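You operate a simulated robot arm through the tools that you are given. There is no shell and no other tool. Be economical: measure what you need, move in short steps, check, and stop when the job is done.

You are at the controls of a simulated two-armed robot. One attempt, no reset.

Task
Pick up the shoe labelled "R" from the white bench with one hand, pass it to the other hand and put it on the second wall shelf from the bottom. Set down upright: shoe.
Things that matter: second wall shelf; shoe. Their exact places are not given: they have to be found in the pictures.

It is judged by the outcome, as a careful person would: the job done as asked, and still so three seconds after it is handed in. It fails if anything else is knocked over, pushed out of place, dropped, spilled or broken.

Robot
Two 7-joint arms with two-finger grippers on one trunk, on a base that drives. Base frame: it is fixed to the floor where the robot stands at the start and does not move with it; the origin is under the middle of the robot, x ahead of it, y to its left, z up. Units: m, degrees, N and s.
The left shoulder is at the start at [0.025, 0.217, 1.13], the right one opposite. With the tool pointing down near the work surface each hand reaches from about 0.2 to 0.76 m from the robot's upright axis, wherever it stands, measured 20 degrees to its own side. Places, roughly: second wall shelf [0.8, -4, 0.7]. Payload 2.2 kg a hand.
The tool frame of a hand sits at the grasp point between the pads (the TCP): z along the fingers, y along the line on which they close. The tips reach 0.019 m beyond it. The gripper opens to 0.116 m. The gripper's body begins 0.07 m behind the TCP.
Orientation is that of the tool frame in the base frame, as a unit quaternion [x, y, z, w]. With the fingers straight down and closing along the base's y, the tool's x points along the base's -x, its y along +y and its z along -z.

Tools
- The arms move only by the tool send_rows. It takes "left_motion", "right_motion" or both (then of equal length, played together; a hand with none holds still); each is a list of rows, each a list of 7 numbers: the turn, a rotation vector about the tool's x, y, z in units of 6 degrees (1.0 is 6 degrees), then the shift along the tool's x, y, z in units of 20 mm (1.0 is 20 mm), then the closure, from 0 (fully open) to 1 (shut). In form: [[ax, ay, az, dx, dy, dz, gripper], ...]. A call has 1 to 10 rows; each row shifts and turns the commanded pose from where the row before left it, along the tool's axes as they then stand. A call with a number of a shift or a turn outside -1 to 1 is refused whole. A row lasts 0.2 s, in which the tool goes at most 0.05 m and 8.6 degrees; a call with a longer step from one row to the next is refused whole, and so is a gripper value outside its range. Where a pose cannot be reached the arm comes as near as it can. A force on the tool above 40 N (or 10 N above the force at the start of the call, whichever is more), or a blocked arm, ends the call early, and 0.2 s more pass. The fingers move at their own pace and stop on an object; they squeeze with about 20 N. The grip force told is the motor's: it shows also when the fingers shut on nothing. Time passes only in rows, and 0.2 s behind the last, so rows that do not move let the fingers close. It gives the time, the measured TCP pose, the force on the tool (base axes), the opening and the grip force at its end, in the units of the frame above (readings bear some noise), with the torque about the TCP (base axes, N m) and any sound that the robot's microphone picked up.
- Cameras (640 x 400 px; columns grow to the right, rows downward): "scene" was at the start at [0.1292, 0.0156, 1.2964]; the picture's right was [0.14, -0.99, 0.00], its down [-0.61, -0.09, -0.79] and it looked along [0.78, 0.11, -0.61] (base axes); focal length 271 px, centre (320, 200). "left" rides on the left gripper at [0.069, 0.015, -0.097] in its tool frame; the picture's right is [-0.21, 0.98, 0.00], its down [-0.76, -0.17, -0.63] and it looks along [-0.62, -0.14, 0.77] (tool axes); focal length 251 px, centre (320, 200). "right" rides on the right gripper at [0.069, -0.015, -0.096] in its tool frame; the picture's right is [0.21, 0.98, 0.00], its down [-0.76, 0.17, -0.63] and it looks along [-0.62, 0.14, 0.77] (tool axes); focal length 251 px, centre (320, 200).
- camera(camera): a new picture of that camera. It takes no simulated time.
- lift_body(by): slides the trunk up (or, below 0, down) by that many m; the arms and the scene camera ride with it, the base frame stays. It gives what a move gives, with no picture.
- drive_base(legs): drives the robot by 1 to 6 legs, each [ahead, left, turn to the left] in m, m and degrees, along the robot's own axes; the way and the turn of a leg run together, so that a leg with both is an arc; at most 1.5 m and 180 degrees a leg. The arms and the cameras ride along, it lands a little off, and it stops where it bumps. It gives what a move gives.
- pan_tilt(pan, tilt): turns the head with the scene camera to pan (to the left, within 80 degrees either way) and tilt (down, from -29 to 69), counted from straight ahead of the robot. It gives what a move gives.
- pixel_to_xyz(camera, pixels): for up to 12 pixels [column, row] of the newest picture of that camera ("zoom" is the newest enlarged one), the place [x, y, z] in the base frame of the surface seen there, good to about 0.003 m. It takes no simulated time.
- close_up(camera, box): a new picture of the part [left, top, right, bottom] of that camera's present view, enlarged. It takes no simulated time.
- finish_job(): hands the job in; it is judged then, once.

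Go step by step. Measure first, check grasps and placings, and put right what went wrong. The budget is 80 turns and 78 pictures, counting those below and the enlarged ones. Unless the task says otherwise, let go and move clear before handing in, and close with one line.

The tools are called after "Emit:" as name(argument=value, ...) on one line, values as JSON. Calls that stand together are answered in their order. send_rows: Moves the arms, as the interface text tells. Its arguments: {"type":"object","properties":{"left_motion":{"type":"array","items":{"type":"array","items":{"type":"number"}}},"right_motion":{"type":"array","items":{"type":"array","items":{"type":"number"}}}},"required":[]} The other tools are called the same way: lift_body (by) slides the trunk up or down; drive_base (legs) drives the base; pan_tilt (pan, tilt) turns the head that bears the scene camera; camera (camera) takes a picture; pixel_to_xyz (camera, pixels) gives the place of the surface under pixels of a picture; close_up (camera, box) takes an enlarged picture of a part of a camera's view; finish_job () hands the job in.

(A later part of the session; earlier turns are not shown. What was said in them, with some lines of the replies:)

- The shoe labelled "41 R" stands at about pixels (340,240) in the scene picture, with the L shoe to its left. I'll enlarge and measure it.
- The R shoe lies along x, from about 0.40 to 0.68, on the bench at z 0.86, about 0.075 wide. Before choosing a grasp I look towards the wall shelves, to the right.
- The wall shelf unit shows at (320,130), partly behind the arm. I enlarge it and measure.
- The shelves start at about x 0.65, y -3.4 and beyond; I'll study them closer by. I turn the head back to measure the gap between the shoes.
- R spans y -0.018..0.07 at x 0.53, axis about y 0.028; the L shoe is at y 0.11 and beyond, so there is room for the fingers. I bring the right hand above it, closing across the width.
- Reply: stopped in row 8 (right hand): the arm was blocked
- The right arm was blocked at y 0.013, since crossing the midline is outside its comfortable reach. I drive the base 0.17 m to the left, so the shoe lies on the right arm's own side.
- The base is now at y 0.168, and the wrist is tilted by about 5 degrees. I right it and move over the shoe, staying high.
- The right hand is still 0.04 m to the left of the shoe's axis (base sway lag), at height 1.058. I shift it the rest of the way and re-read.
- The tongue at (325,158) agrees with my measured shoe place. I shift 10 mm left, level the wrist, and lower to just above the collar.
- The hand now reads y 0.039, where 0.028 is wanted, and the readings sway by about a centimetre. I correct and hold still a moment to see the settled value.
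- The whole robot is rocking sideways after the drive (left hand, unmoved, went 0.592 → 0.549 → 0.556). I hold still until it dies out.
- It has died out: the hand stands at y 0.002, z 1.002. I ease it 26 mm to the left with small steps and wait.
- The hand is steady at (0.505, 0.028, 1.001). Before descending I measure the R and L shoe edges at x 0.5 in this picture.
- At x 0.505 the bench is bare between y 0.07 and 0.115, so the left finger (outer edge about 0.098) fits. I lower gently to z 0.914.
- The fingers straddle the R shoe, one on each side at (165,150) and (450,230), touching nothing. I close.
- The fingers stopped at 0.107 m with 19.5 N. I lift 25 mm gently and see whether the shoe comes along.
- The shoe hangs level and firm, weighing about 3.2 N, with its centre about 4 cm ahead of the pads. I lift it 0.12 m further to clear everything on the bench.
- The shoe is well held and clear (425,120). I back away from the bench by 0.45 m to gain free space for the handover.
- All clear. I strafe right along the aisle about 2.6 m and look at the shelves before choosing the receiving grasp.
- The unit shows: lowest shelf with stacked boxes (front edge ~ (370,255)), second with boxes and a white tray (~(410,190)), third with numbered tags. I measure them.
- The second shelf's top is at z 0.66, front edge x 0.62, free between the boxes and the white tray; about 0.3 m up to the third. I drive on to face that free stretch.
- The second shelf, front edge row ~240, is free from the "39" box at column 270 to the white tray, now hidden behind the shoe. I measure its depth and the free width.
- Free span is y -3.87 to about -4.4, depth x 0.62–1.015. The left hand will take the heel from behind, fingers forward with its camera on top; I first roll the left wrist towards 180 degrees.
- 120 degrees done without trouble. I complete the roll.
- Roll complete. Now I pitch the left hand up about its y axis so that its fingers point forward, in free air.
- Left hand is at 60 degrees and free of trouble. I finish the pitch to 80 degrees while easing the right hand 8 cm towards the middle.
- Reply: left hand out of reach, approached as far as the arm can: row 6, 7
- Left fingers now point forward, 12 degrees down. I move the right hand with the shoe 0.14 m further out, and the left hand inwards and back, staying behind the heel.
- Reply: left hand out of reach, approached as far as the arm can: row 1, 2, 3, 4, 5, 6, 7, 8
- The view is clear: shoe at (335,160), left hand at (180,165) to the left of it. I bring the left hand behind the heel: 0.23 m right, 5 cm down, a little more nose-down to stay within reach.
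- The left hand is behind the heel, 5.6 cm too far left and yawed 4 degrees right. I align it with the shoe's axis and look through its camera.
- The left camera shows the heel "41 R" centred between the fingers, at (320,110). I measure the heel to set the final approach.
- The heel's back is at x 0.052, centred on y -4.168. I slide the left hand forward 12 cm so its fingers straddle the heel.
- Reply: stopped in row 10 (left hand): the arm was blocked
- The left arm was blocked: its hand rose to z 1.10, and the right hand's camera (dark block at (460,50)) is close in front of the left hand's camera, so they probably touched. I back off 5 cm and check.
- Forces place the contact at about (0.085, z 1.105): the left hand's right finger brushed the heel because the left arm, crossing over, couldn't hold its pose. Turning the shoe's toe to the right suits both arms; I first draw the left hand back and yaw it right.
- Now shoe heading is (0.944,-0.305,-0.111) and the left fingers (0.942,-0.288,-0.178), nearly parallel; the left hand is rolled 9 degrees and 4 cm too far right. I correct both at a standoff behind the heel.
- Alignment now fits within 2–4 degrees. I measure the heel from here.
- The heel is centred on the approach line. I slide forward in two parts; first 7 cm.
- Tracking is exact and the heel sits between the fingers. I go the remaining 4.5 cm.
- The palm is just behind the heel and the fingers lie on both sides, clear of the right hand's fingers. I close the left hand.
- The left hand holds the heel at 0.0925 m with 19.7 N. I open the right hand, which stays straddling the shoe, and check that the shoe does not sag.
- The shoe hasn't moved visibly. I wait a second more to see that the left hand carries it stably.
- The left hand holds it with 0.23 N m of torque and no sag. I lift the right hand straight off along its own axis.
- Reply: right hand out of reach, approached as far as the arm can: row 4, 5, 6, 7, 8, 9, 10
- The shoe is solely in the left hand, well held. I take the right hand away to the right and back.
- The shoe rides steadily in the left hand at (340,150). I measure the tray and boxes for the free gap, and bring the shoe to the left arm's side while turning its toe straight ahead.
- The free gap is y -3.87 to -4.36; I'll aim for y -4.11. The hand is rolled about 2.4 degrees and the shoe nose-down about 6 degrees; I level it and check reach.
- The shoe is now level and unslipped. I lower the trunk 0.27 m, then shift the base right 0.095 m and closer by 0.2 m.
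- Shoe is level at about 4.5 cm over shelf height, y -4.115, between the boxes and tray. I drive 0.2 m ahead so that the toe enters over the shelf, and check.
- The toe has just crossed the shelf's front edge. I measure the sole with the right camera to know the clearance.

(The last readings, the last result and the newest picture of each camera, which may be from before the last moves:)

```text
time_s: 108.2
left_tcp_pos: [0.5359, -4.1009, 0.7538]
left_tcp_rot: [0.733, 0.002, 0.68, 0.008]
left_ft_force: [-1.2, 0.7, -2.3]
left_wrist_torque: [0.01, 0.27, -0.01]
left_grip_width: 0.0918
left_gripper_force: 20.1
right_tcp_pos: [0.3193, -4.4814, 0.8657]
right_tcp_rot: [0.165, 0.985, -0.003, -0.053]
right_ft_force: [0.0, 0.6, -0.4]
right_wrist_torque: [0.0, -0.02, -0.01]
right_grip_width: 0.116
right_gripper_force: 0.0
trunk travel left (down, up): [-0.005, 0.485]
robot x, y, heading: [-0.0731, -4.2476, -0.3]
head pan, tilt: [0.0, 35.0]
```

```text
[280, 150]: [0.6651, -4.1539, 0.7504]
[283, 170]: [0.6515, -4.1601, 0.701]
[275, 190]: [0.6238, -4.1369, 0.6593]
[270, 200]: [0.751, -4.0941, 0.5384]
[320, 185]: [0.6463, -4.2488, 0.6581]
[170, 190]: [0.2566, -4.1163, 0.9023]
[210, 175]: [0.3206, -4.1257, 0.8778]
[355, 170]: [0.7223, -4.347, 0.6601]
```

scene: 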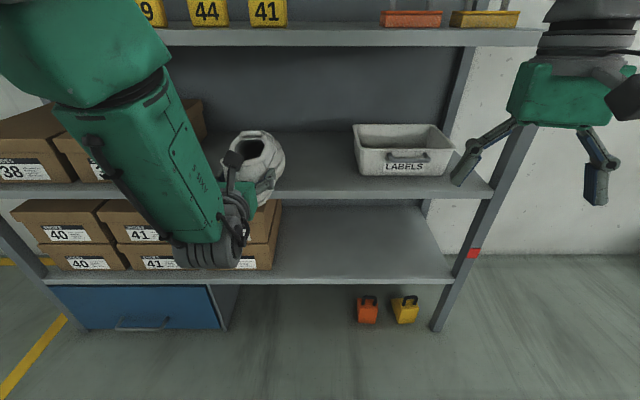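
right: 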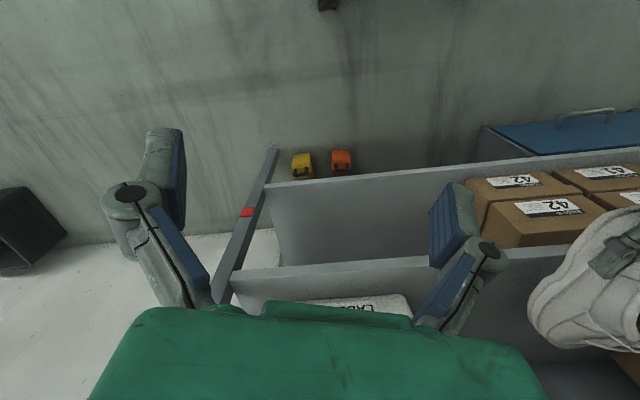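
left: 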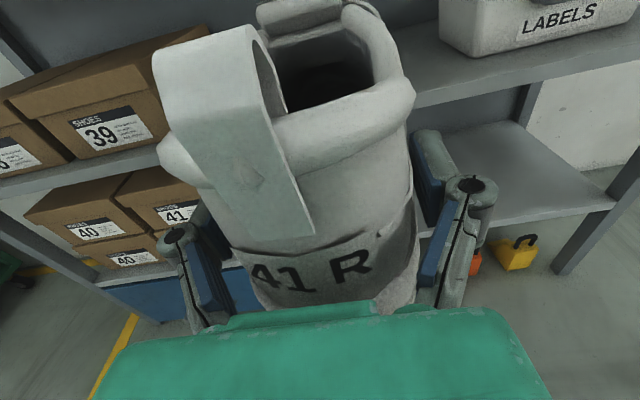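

The sole is at z 0.70–0.706, 4 cm above the shelf. I drive in another 0.18 m and let the rocking settle.

Emit:
drive_base(legs=[[0.18, 0, 0.3]])

Emit:
send_rows(left_motion=[[0, 0, 0, 0, 0, 0, 1], [0, 0, 0, 0, 0, 0, 1], [0, 0, 0, 0, 0, 0, 1], [0, 0, 0, 0, 0, 0, 1], [0, 0, 0, 0, 0, 0, 1], [0, 0, 0, 0, 0, 0, 1], [0, 0, 0, 0, 0, 0, 1], [0, 0, 0, 0, 0, 0, 1], [0, 0, 0, 0, 0, 0, 1], [0, 0, 0, 0, 0, 0, 1]])

Emit:
camera(camera="scene")

Emit:
camera(camera="left")

Emit:
camera(camera="right")

```text
time_s: 109.7
left_tcp_pos: [0.715, -4.1009, 0.7552]
left_tcp_rot: [0.734, 0.005, 0.679, 0.005]
left_ft_force: [-0.2, 0.3, -4.0]
left_wrist_torque: [0.02, 0.25, 0.0]
left_grip_width: 0.0915
left_gripper_force: 19.8
right_tcp_pos: [0.5012, -4.4815, 0.8659]
right_tcp_rot: [0.163, 0.985, -0.002, -0.053]
right_ft_force: [0.6, 0.1, 0.1]
right_wrist_torque: [-0.01, 0.02, 0.02]
right_grip_width: 0.1159
right_gripper_force: 0.0
trunk travel left (down, up): [-0.005, 0.485]
robot x, y, heading: [0.1044, -4.2477, 0.1]
head pan, tilt: [0.0, 35.0]
```

```text
time_s: 111.9
left_tcp_pos: [0.7126, -4.1, 0.7581]
left_tcp_rot: [0.732, 0.005, 0.681, 0.006]
left_ft_force: [0.0, 0.1, -3.3]
left_wrist_torque: [-0.01, 0.29, 0.02]
left_grip_width: 0.0921
left_gripper_force: 19.7
right_tcp_pos: [0.4987, -4.4829, 0.8677]
right_tcp_rot: [0.162, 0.985, -0.002, -0.051]
right_ft_force: [-0.3, -0.1, -1.0]
right_wrist_torque: [0.01, -0.03, 0.0]
right_grip_width: 0.1159
right_gripper_force: 0.2
trunk travel left (down, up): [-0.005, 0.485]
robot x, y, heading: [0.1089, -4.2505, -0.0]
head pan, tilt: [0.0, 35.0]
```

```text
24 pictures are left
```

scene: 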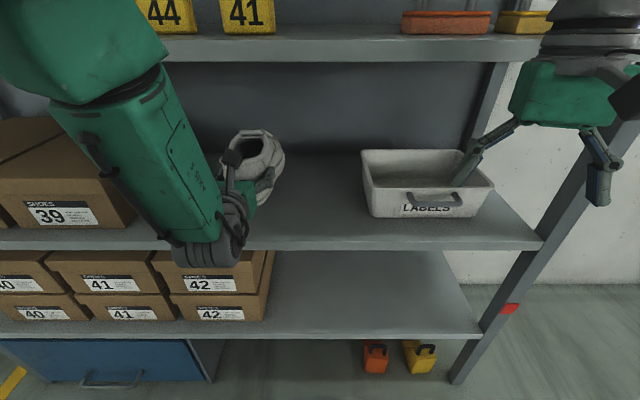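

```text
23 pictures are left
```

left: 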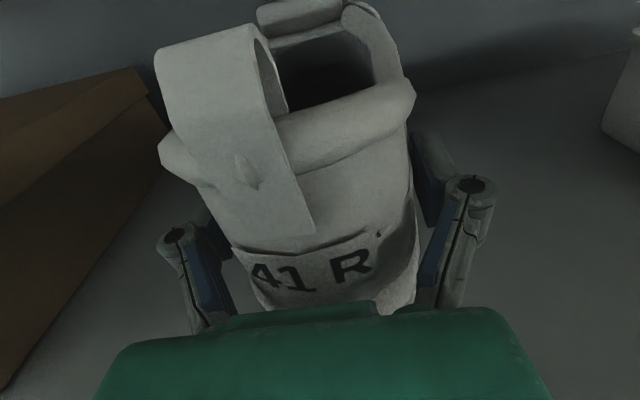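

```text
22 pictures are left
```

right: 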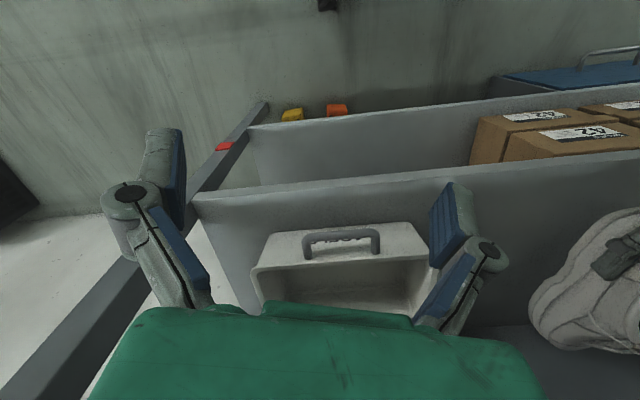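

All clear around: boxes left, tray right. The hand has picked up about 2.5 degrees of roll; I take that out and lower 36 mm.

Emit:
send_rows(left_motion=[[0, 0, 0.2, 0, 0, 0, 1], [0, 0, 0.2, -0.2, 0, 0, 1], [0, 0, 0, -0.3, 0, 0, 1], [0, 0, 0, -0.3, 0, 0, 1], [0, 0, 0, -0.3, 0, 0, 1], [0, 0, 0, -0.3, 0, 0, 1], [0, 0, 0, -0.2, 0, 0, 1], [0, 0, 0, -0.2, 0, 0, 1], [0, 0, 0, 0, 0, 0, 1], [0, 0, 0, 0, 0, 0, 1]])

Emit:
close_up(camera="right", box=[440, 150, 640, 400])

Emit:
close_up(camera="scene", box=[180, 100, 360, 260])

```text
time_s: 114.1
left_tcp_pos: [0.7136, -4.0828, 0.7238]
left_tcp_rot: [0.734, 0.014, 0.679, -0.01]
left_ft_force: [-0.1, 0.8, -2.7]
left_wrist_torque: [-0.02, 0.23, 0.01]
left_grip_width: 0.092
left_gripper_force: 19.8
right_tcp_pos: [0.4966, -4.4817, 0.8673]
right_tcp_rot: [0.162, 0.985, -0.002, -0.051]
right_ft_force: [0.2, -0.1, -0.8]
right_wrist_torque: [-0.03, 0.04, 0.01]
right_grip_width: 0.1162
right_gripper_force: 0.0
trunk travel left (down, up): [-0.005, 0.485]
robot x, y, heading: [0.1042, -4.2521, 0.1]
head pan, tilt: [0.0, 35.0]
```

```text
1.60 times, centred on (540, 275) of right
```

zoom: 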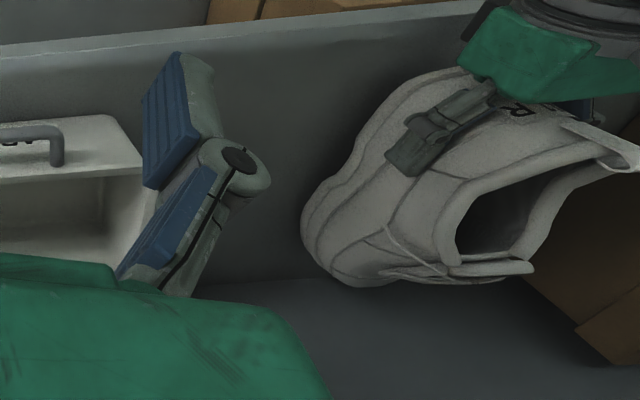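

```text
2.50 times, centred on (270, 180) of scene
```

zoom: 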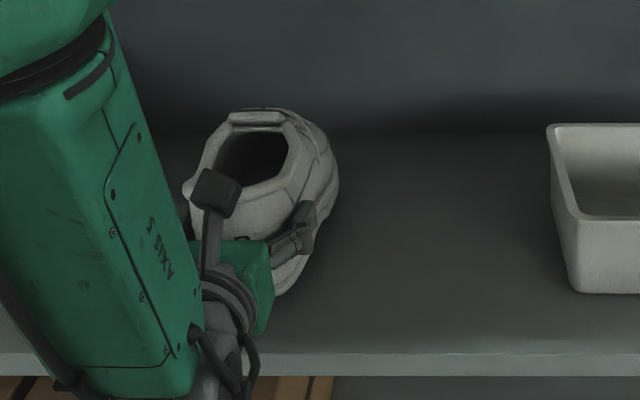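

The sole is about 1 cm above the shelf. I lower in fine steps until contact shows in the force.

Emit:
send_rows(left_motion=[[0, 0, 0.1, -0.15, 0, 0, 1], [0, 0, 0.1, -0.15, 0, 0, 1], [0, 0, 0, -0.1, 0, 0, 1], [0, 0, 0, 0, 0, 0, 1], [0, 0, 0, 0, 0, 0, 1]])

Emit:
camera(camera="right")

Emit:
pixel_to_xyz(camera="right", pixels=[[532, 300], [532, 310], [540, 290], [550, 270], [560, 250], [570, 235], [580, 215], [555, 328]])

```text
time_s: 115.3
left_tcp_pos: [0.713, -4.0858, 0.7166]
left_tcp_rot: [0.733, 0.002, 0.68, -0.017]
left_ft_force: [0.7, -3.2, 1.5]
left_wrist_torque: [-0.46, -0.4, -0.34]
left_grip_width: 0.092
left_gripper_force: 20.2
right_tcp_pos: [0.4982, -4.483, 0.8677]
right_tcp_rot: [0.162, 0.985, -0.001, -0.052]
right_ft_force: [0.6, 0.1, -0.3]
right_wrist_torque: [0.02, 0.02, 0.04]
right_grip_width: 0.1159
right_gripper_force: 0.0
trunk travel left (down, up): [-0.005, 0.485]
robot x, y, heading: [0.1075, -4.2533, 0.0]
head pan, tilt: [0.0, 35.0]
```

```text
19 pictures are left
```

right: 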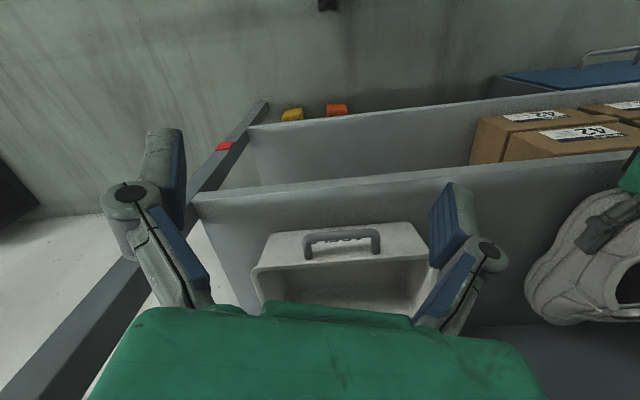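

```text
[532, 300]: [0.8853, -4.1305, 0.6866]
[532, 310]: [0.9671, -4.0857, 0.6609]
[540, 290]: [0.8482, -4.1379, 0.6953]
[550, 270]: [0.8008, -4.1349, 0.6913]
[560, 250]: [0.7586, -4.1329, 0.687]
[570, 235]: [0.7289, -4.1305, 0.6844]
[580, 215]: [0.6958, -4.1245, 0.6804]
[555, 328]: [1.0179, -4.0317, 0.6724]
```

First contact is about 0.13 m ahead of the pads: the toe touches first, heel some 4 mm high. I tip the nose up 1.8 degrees and lower 4 mm.

Emit:
send_rows(left_motion=[[0, 0.15, 0, -0.05, 0, 0, 1], [0, 0.15, 0, -0.05, 0, 0, 1], [0, 0, 0, -0.1, 0, 0, 1], [0, 0, 0, 0, 0, 0, 1], [0, 0, 0, 0, 0, 0, 1]])

```text
time_s: 116.5
left_tcp_pos: [0.7111, -4.088, 0.7111]
left_tcp_rot: [0.722, -0.002, 0.692, -0.017]
left_ft_force: [-0.4, -2.8, 4.7]
left_wrist_torque: [-0.59, -0.73, -0.39]
left_grip_width: 0.092
left_gripper_force: 20.1
right_tcp_pos: [0.4972, -4.482, 0.8662]
right_tcp_rot: [0.162, 0.985, -0.001, -0.051]
right_ft_force: [0.4, 1.0, 0.4]
right_wrist_torque: [0.03, -0.01, 0.02]
right_grip_width: 0.116
right_gripper_force: 0.1
trunk travel left (down, up): [-0.005, 0.485]
robot x, y, heading: [0.1044, -4.2506, -0.1]
head pan, tilt: [0.0, 35.0]
```

Contact is still at the front right edge. I look closely at the sole from both sides.

Emit:
close_up(camera="right", box=[500, 150, 640, 350])

Emit:
close_up(camera="left", box=[100, 0, 540, 320])

```text
2.00 times, centred on (570, 250) of right
```

zoom: 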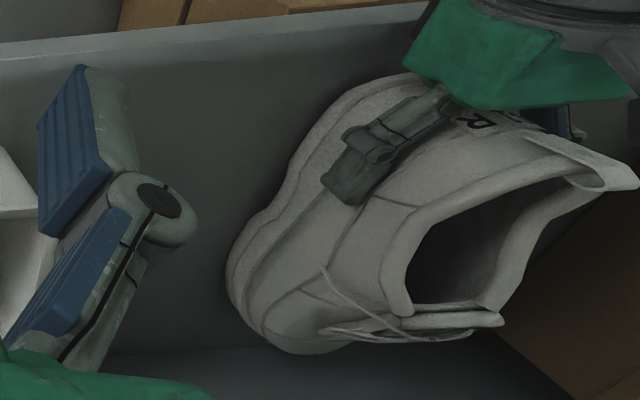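

```text
1.25 times, centred on (320, 160) of left
```

zoom: 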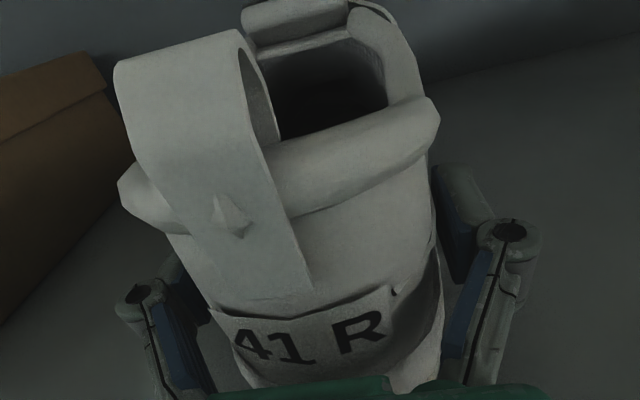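

I measure collar, heel tab and tongue heights, which on the flat bench were: tab and tongue both 0.978, collar sides 0.953/0.949.

Emit:
pixel_to_xyz(camera="zoom", pixels=[[180, 42], [290, 12], [130, 190], [425, 110], [300, 20], [200, 35], [150, 60], [380, 60]])

Emit:
close_up(camera="scene", box=[180, 100, 360, 260])

```text
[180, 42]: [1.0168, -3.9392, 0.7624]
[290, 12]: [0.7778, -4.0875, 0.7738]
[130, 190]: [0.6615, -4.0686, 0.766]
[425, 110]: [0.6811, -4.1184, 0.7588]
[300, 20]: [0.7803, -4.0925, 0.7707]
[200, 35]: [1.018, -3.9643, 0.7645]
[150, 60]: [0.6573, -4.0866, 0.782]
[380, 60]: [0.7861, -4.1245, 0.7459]
```

```text
2.50 times, centred on (270, 180) of scene
```

zoom: 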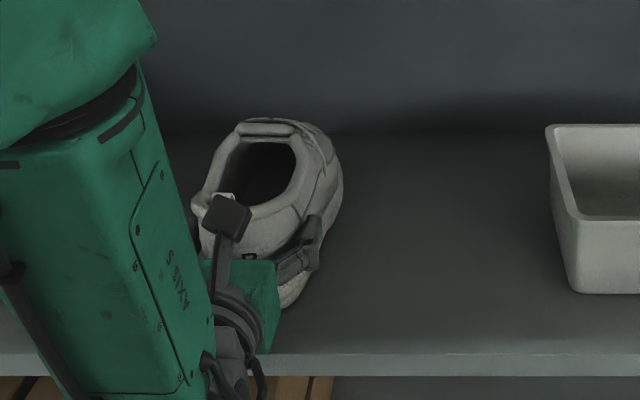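

The heel is about 6 mm high and the right side about 3 degrees low. I tip nose up 3 degrees, roll the right side up 2.4, then lower a little.

Emit:
send_rows(left_motion=[[0, 0.15, -0.1, 0, 0, 0, 1], [0, 0.15, -0.1, 0, 0, 0, 1], [0, 0.15, -0.1, 0, 0, 0, 1], [0, 0.1, -0.1, 0, 0, 0, 1], [0, 0, 0, 0, 0, 0, 1], [0, 0, 0, 0, 0, 0, 1]])

Emit:
send_rows(left_motion=[[0, 0, 0, -0.1, 0, 0, 1], [0, 0, 0, 0, 0, 0, 1], [0, 0, 0, 0, 0, 0, 1]])

```text
time_s: 117.9
left_tcp_pos: [0.7107, -4.0885, 0.71]
left_tcp_rot: [0.702, 0.009, 0.712, -0.003]
left_ft_force: [0.1, -2.4, 3.3]
left_wrist_torque: [0.1, 0.35, 0.08]
left_grip_width: 0.092
left_gripper_force: 19.9
right_tcp_pos: [0.4971, -4.4828, 0.8671]
right_tcp_rot: [0.163, 0.985, -0.002, -0.051]
right_ft_force: [0.0, 0.8, 0.6]
right_wrist_torque: [-0.01, 0.01, -0.03]
right_grip_width: 0.1161
right_gripper_force: 0.1
trunk travel left (down, up): [-0.005, 0.485]
robot x, y, heading: [0.1108, -4.2491, 0.1]
head pan, tilt: [0.0, 35.0]
```

```text
time_s: 118.7
left_tcp_pos: [0.711, -4.0899, 0.7096]
left_tcp_rot: [0.7, 0.008, 0.714, -0.003]
left_ft_force: [-0.8, -2.2, 11.1]
left_wrist_torque: [0.46, 0.67, 0.08]
left_grip_width: 0.0918
left_gripper_force: 19.6
right_tcp_pos: [0.4962, -4.4834, 0.8673]
right_tcp_rot: [0.163, 0.985, -0.001, -0.051]
right_ft_force: [-0.2, -0.3, -0.2]
right_wrist_torque: [0.02, -0.01, 0.02]
right_grip_width: 0.1163
right_gripper_force: 0.1
trunk travel left (down, up): [-0.005, 0.485]
robot x, y, heading: [0.1091, -4.2465, -0.0]
head pan, tilt: [0.0, 35.0]
```

The load now bears at the heel, 3 cm behind the pads: the shoe is down and practically flat. I ease the press by 1 mm, level 0.6 degrees, then open slowly.

Emit:
send_rows(left_motion=[[0, -0.1, 0.05, 0.04, 0, 0, 1], [0, 0, 0, 0, 0, 0, 1], [0, 0, 0, 0, 0, 0, 0.18], [0, 0, 0, 0, 0, 0, 0.14], [0, 0, 0, 0, 0, 0, 0.08], [0, 0, 0, 0, 0, 0, 0], [0, 0, 0, 0, 0, 0, 0], [0, 0, 0, 0, 0, 0, 0]])

Emit:
close_up(camera="left", box=[100, 0, 540, 320])

Emit:
close_up(camera="right", box=[500, 150, 640, 350])

```text
time_s: 120.5
left_tcp_pos: [0.7107, -4.09, 0.7072]
left_tcp_rot: [0.707, 0.006, 0.707, -0.004]
left_ft_force: [0.8, -1.1, -0.7]
left_wrist_torque: [0.0, -0.02, 0.01]
left_grip_width: 0.1161
left_gripper_force: 0.1
right_tcp_pos: [0.4975, -4.4817, 0.8661]
right_tcp_rot: [0.163, 0.985, -0.002, -0.051]
right_ft_force: [-0.4, 0.1, -0.2]
right_wrist_torque: [0.02, 0.04, 0.0]
right_grip_width: 0.1158
right_gripper_force: 0.1
trunk travel left (down, up): [-0.005, 0.485]
robot x, y, heading: [0.1072, -4.2485, 0.1]
head pan, tilt: [0.0, 35.0]
```

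```text
1.25 times, centred on (320, 160) of left
```

zoom: 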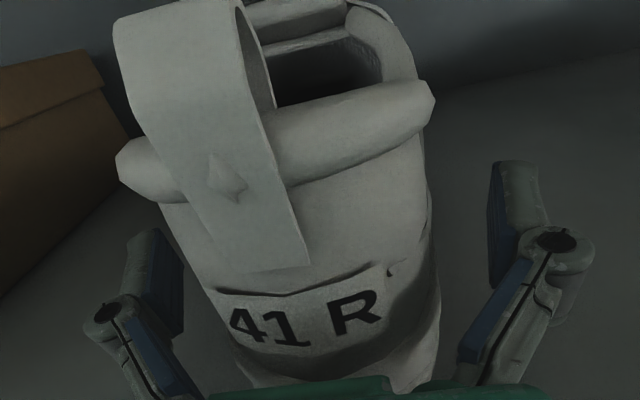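

```text
2.00 times, centred on (570, 250) of right
```

zoom: 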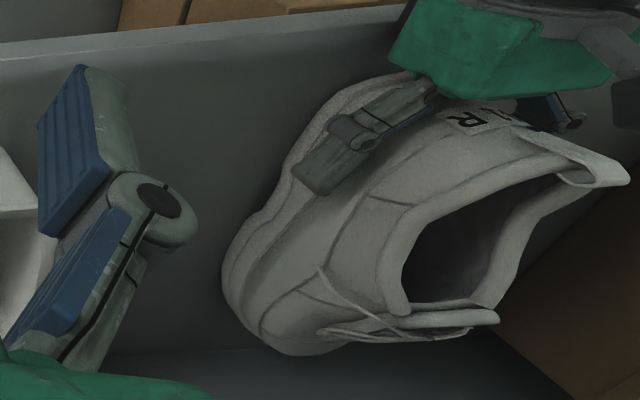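

The shoe stands free and upright, fingers open on both sides. I back the base straight out 0.25 m, keeping the arm still.

Emit:
drive_base(legs=[[-0.12, 0, 0], [-0.18, 0, 0]])

Emit:
camera(camera="scene")

Emit:
camera(camera="left")

```text
time_s: 122.8
left_tcp_pos: [0.4126, -4.0885, 0.7099]
left_tcp_rot: [0.705, 0.007, 0.709, -0.005]
left_ft_force: [-1.2, -0.5, 0.5]
left_wrist_torque: [-0.01, 0.02, 0.01]
left_grip_width: 0.116
left_gripper_force: 0.1
right_tcp_pos: [0.1985, -4.4835, 0.8669]
right_tcp_rot: [0.162, 0.985, -0.001, -0.052]
right_ft_force: [-0.4, 0.1, -0.4]
right_wrist_torque: [0.01, 0.01, 0.01]
right_grip_width: 0.116
right_gripper_force: 0.1
trunk travel left (down, up): [-0.005, 0.485]
robot x, y, heading: [-0.1946, -4.2491, -0.1]
head pan, tilt: [0.0, 35.0]
```

```text
13 pictures are left
```

scene: 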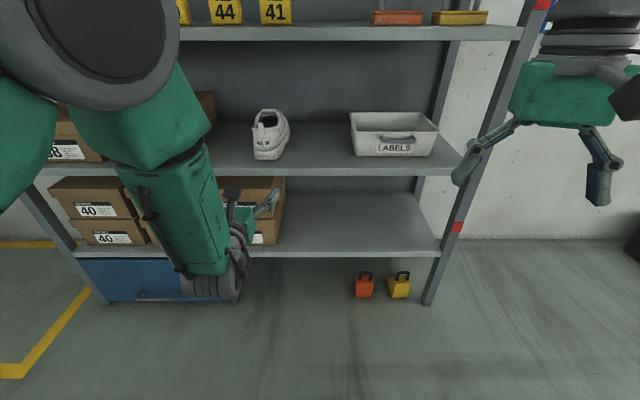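

```text
12 pictures are left
```

left: 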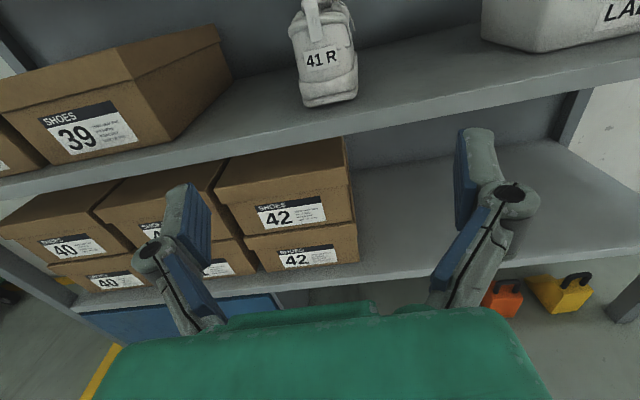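

The scene picture at (268,135) shows the "41 R" shoe upright on the second shelf, with the boxes, tray and tags where they were and both hands clear. I hand the job in.

Emit:
finish_job()

```text
The job is handed in.
```

I picked the R shoe up with the right hand, passed it to the left, and set it upright on the second shelf from the bottom; both hands are clear and I saw nothing else disturbed.
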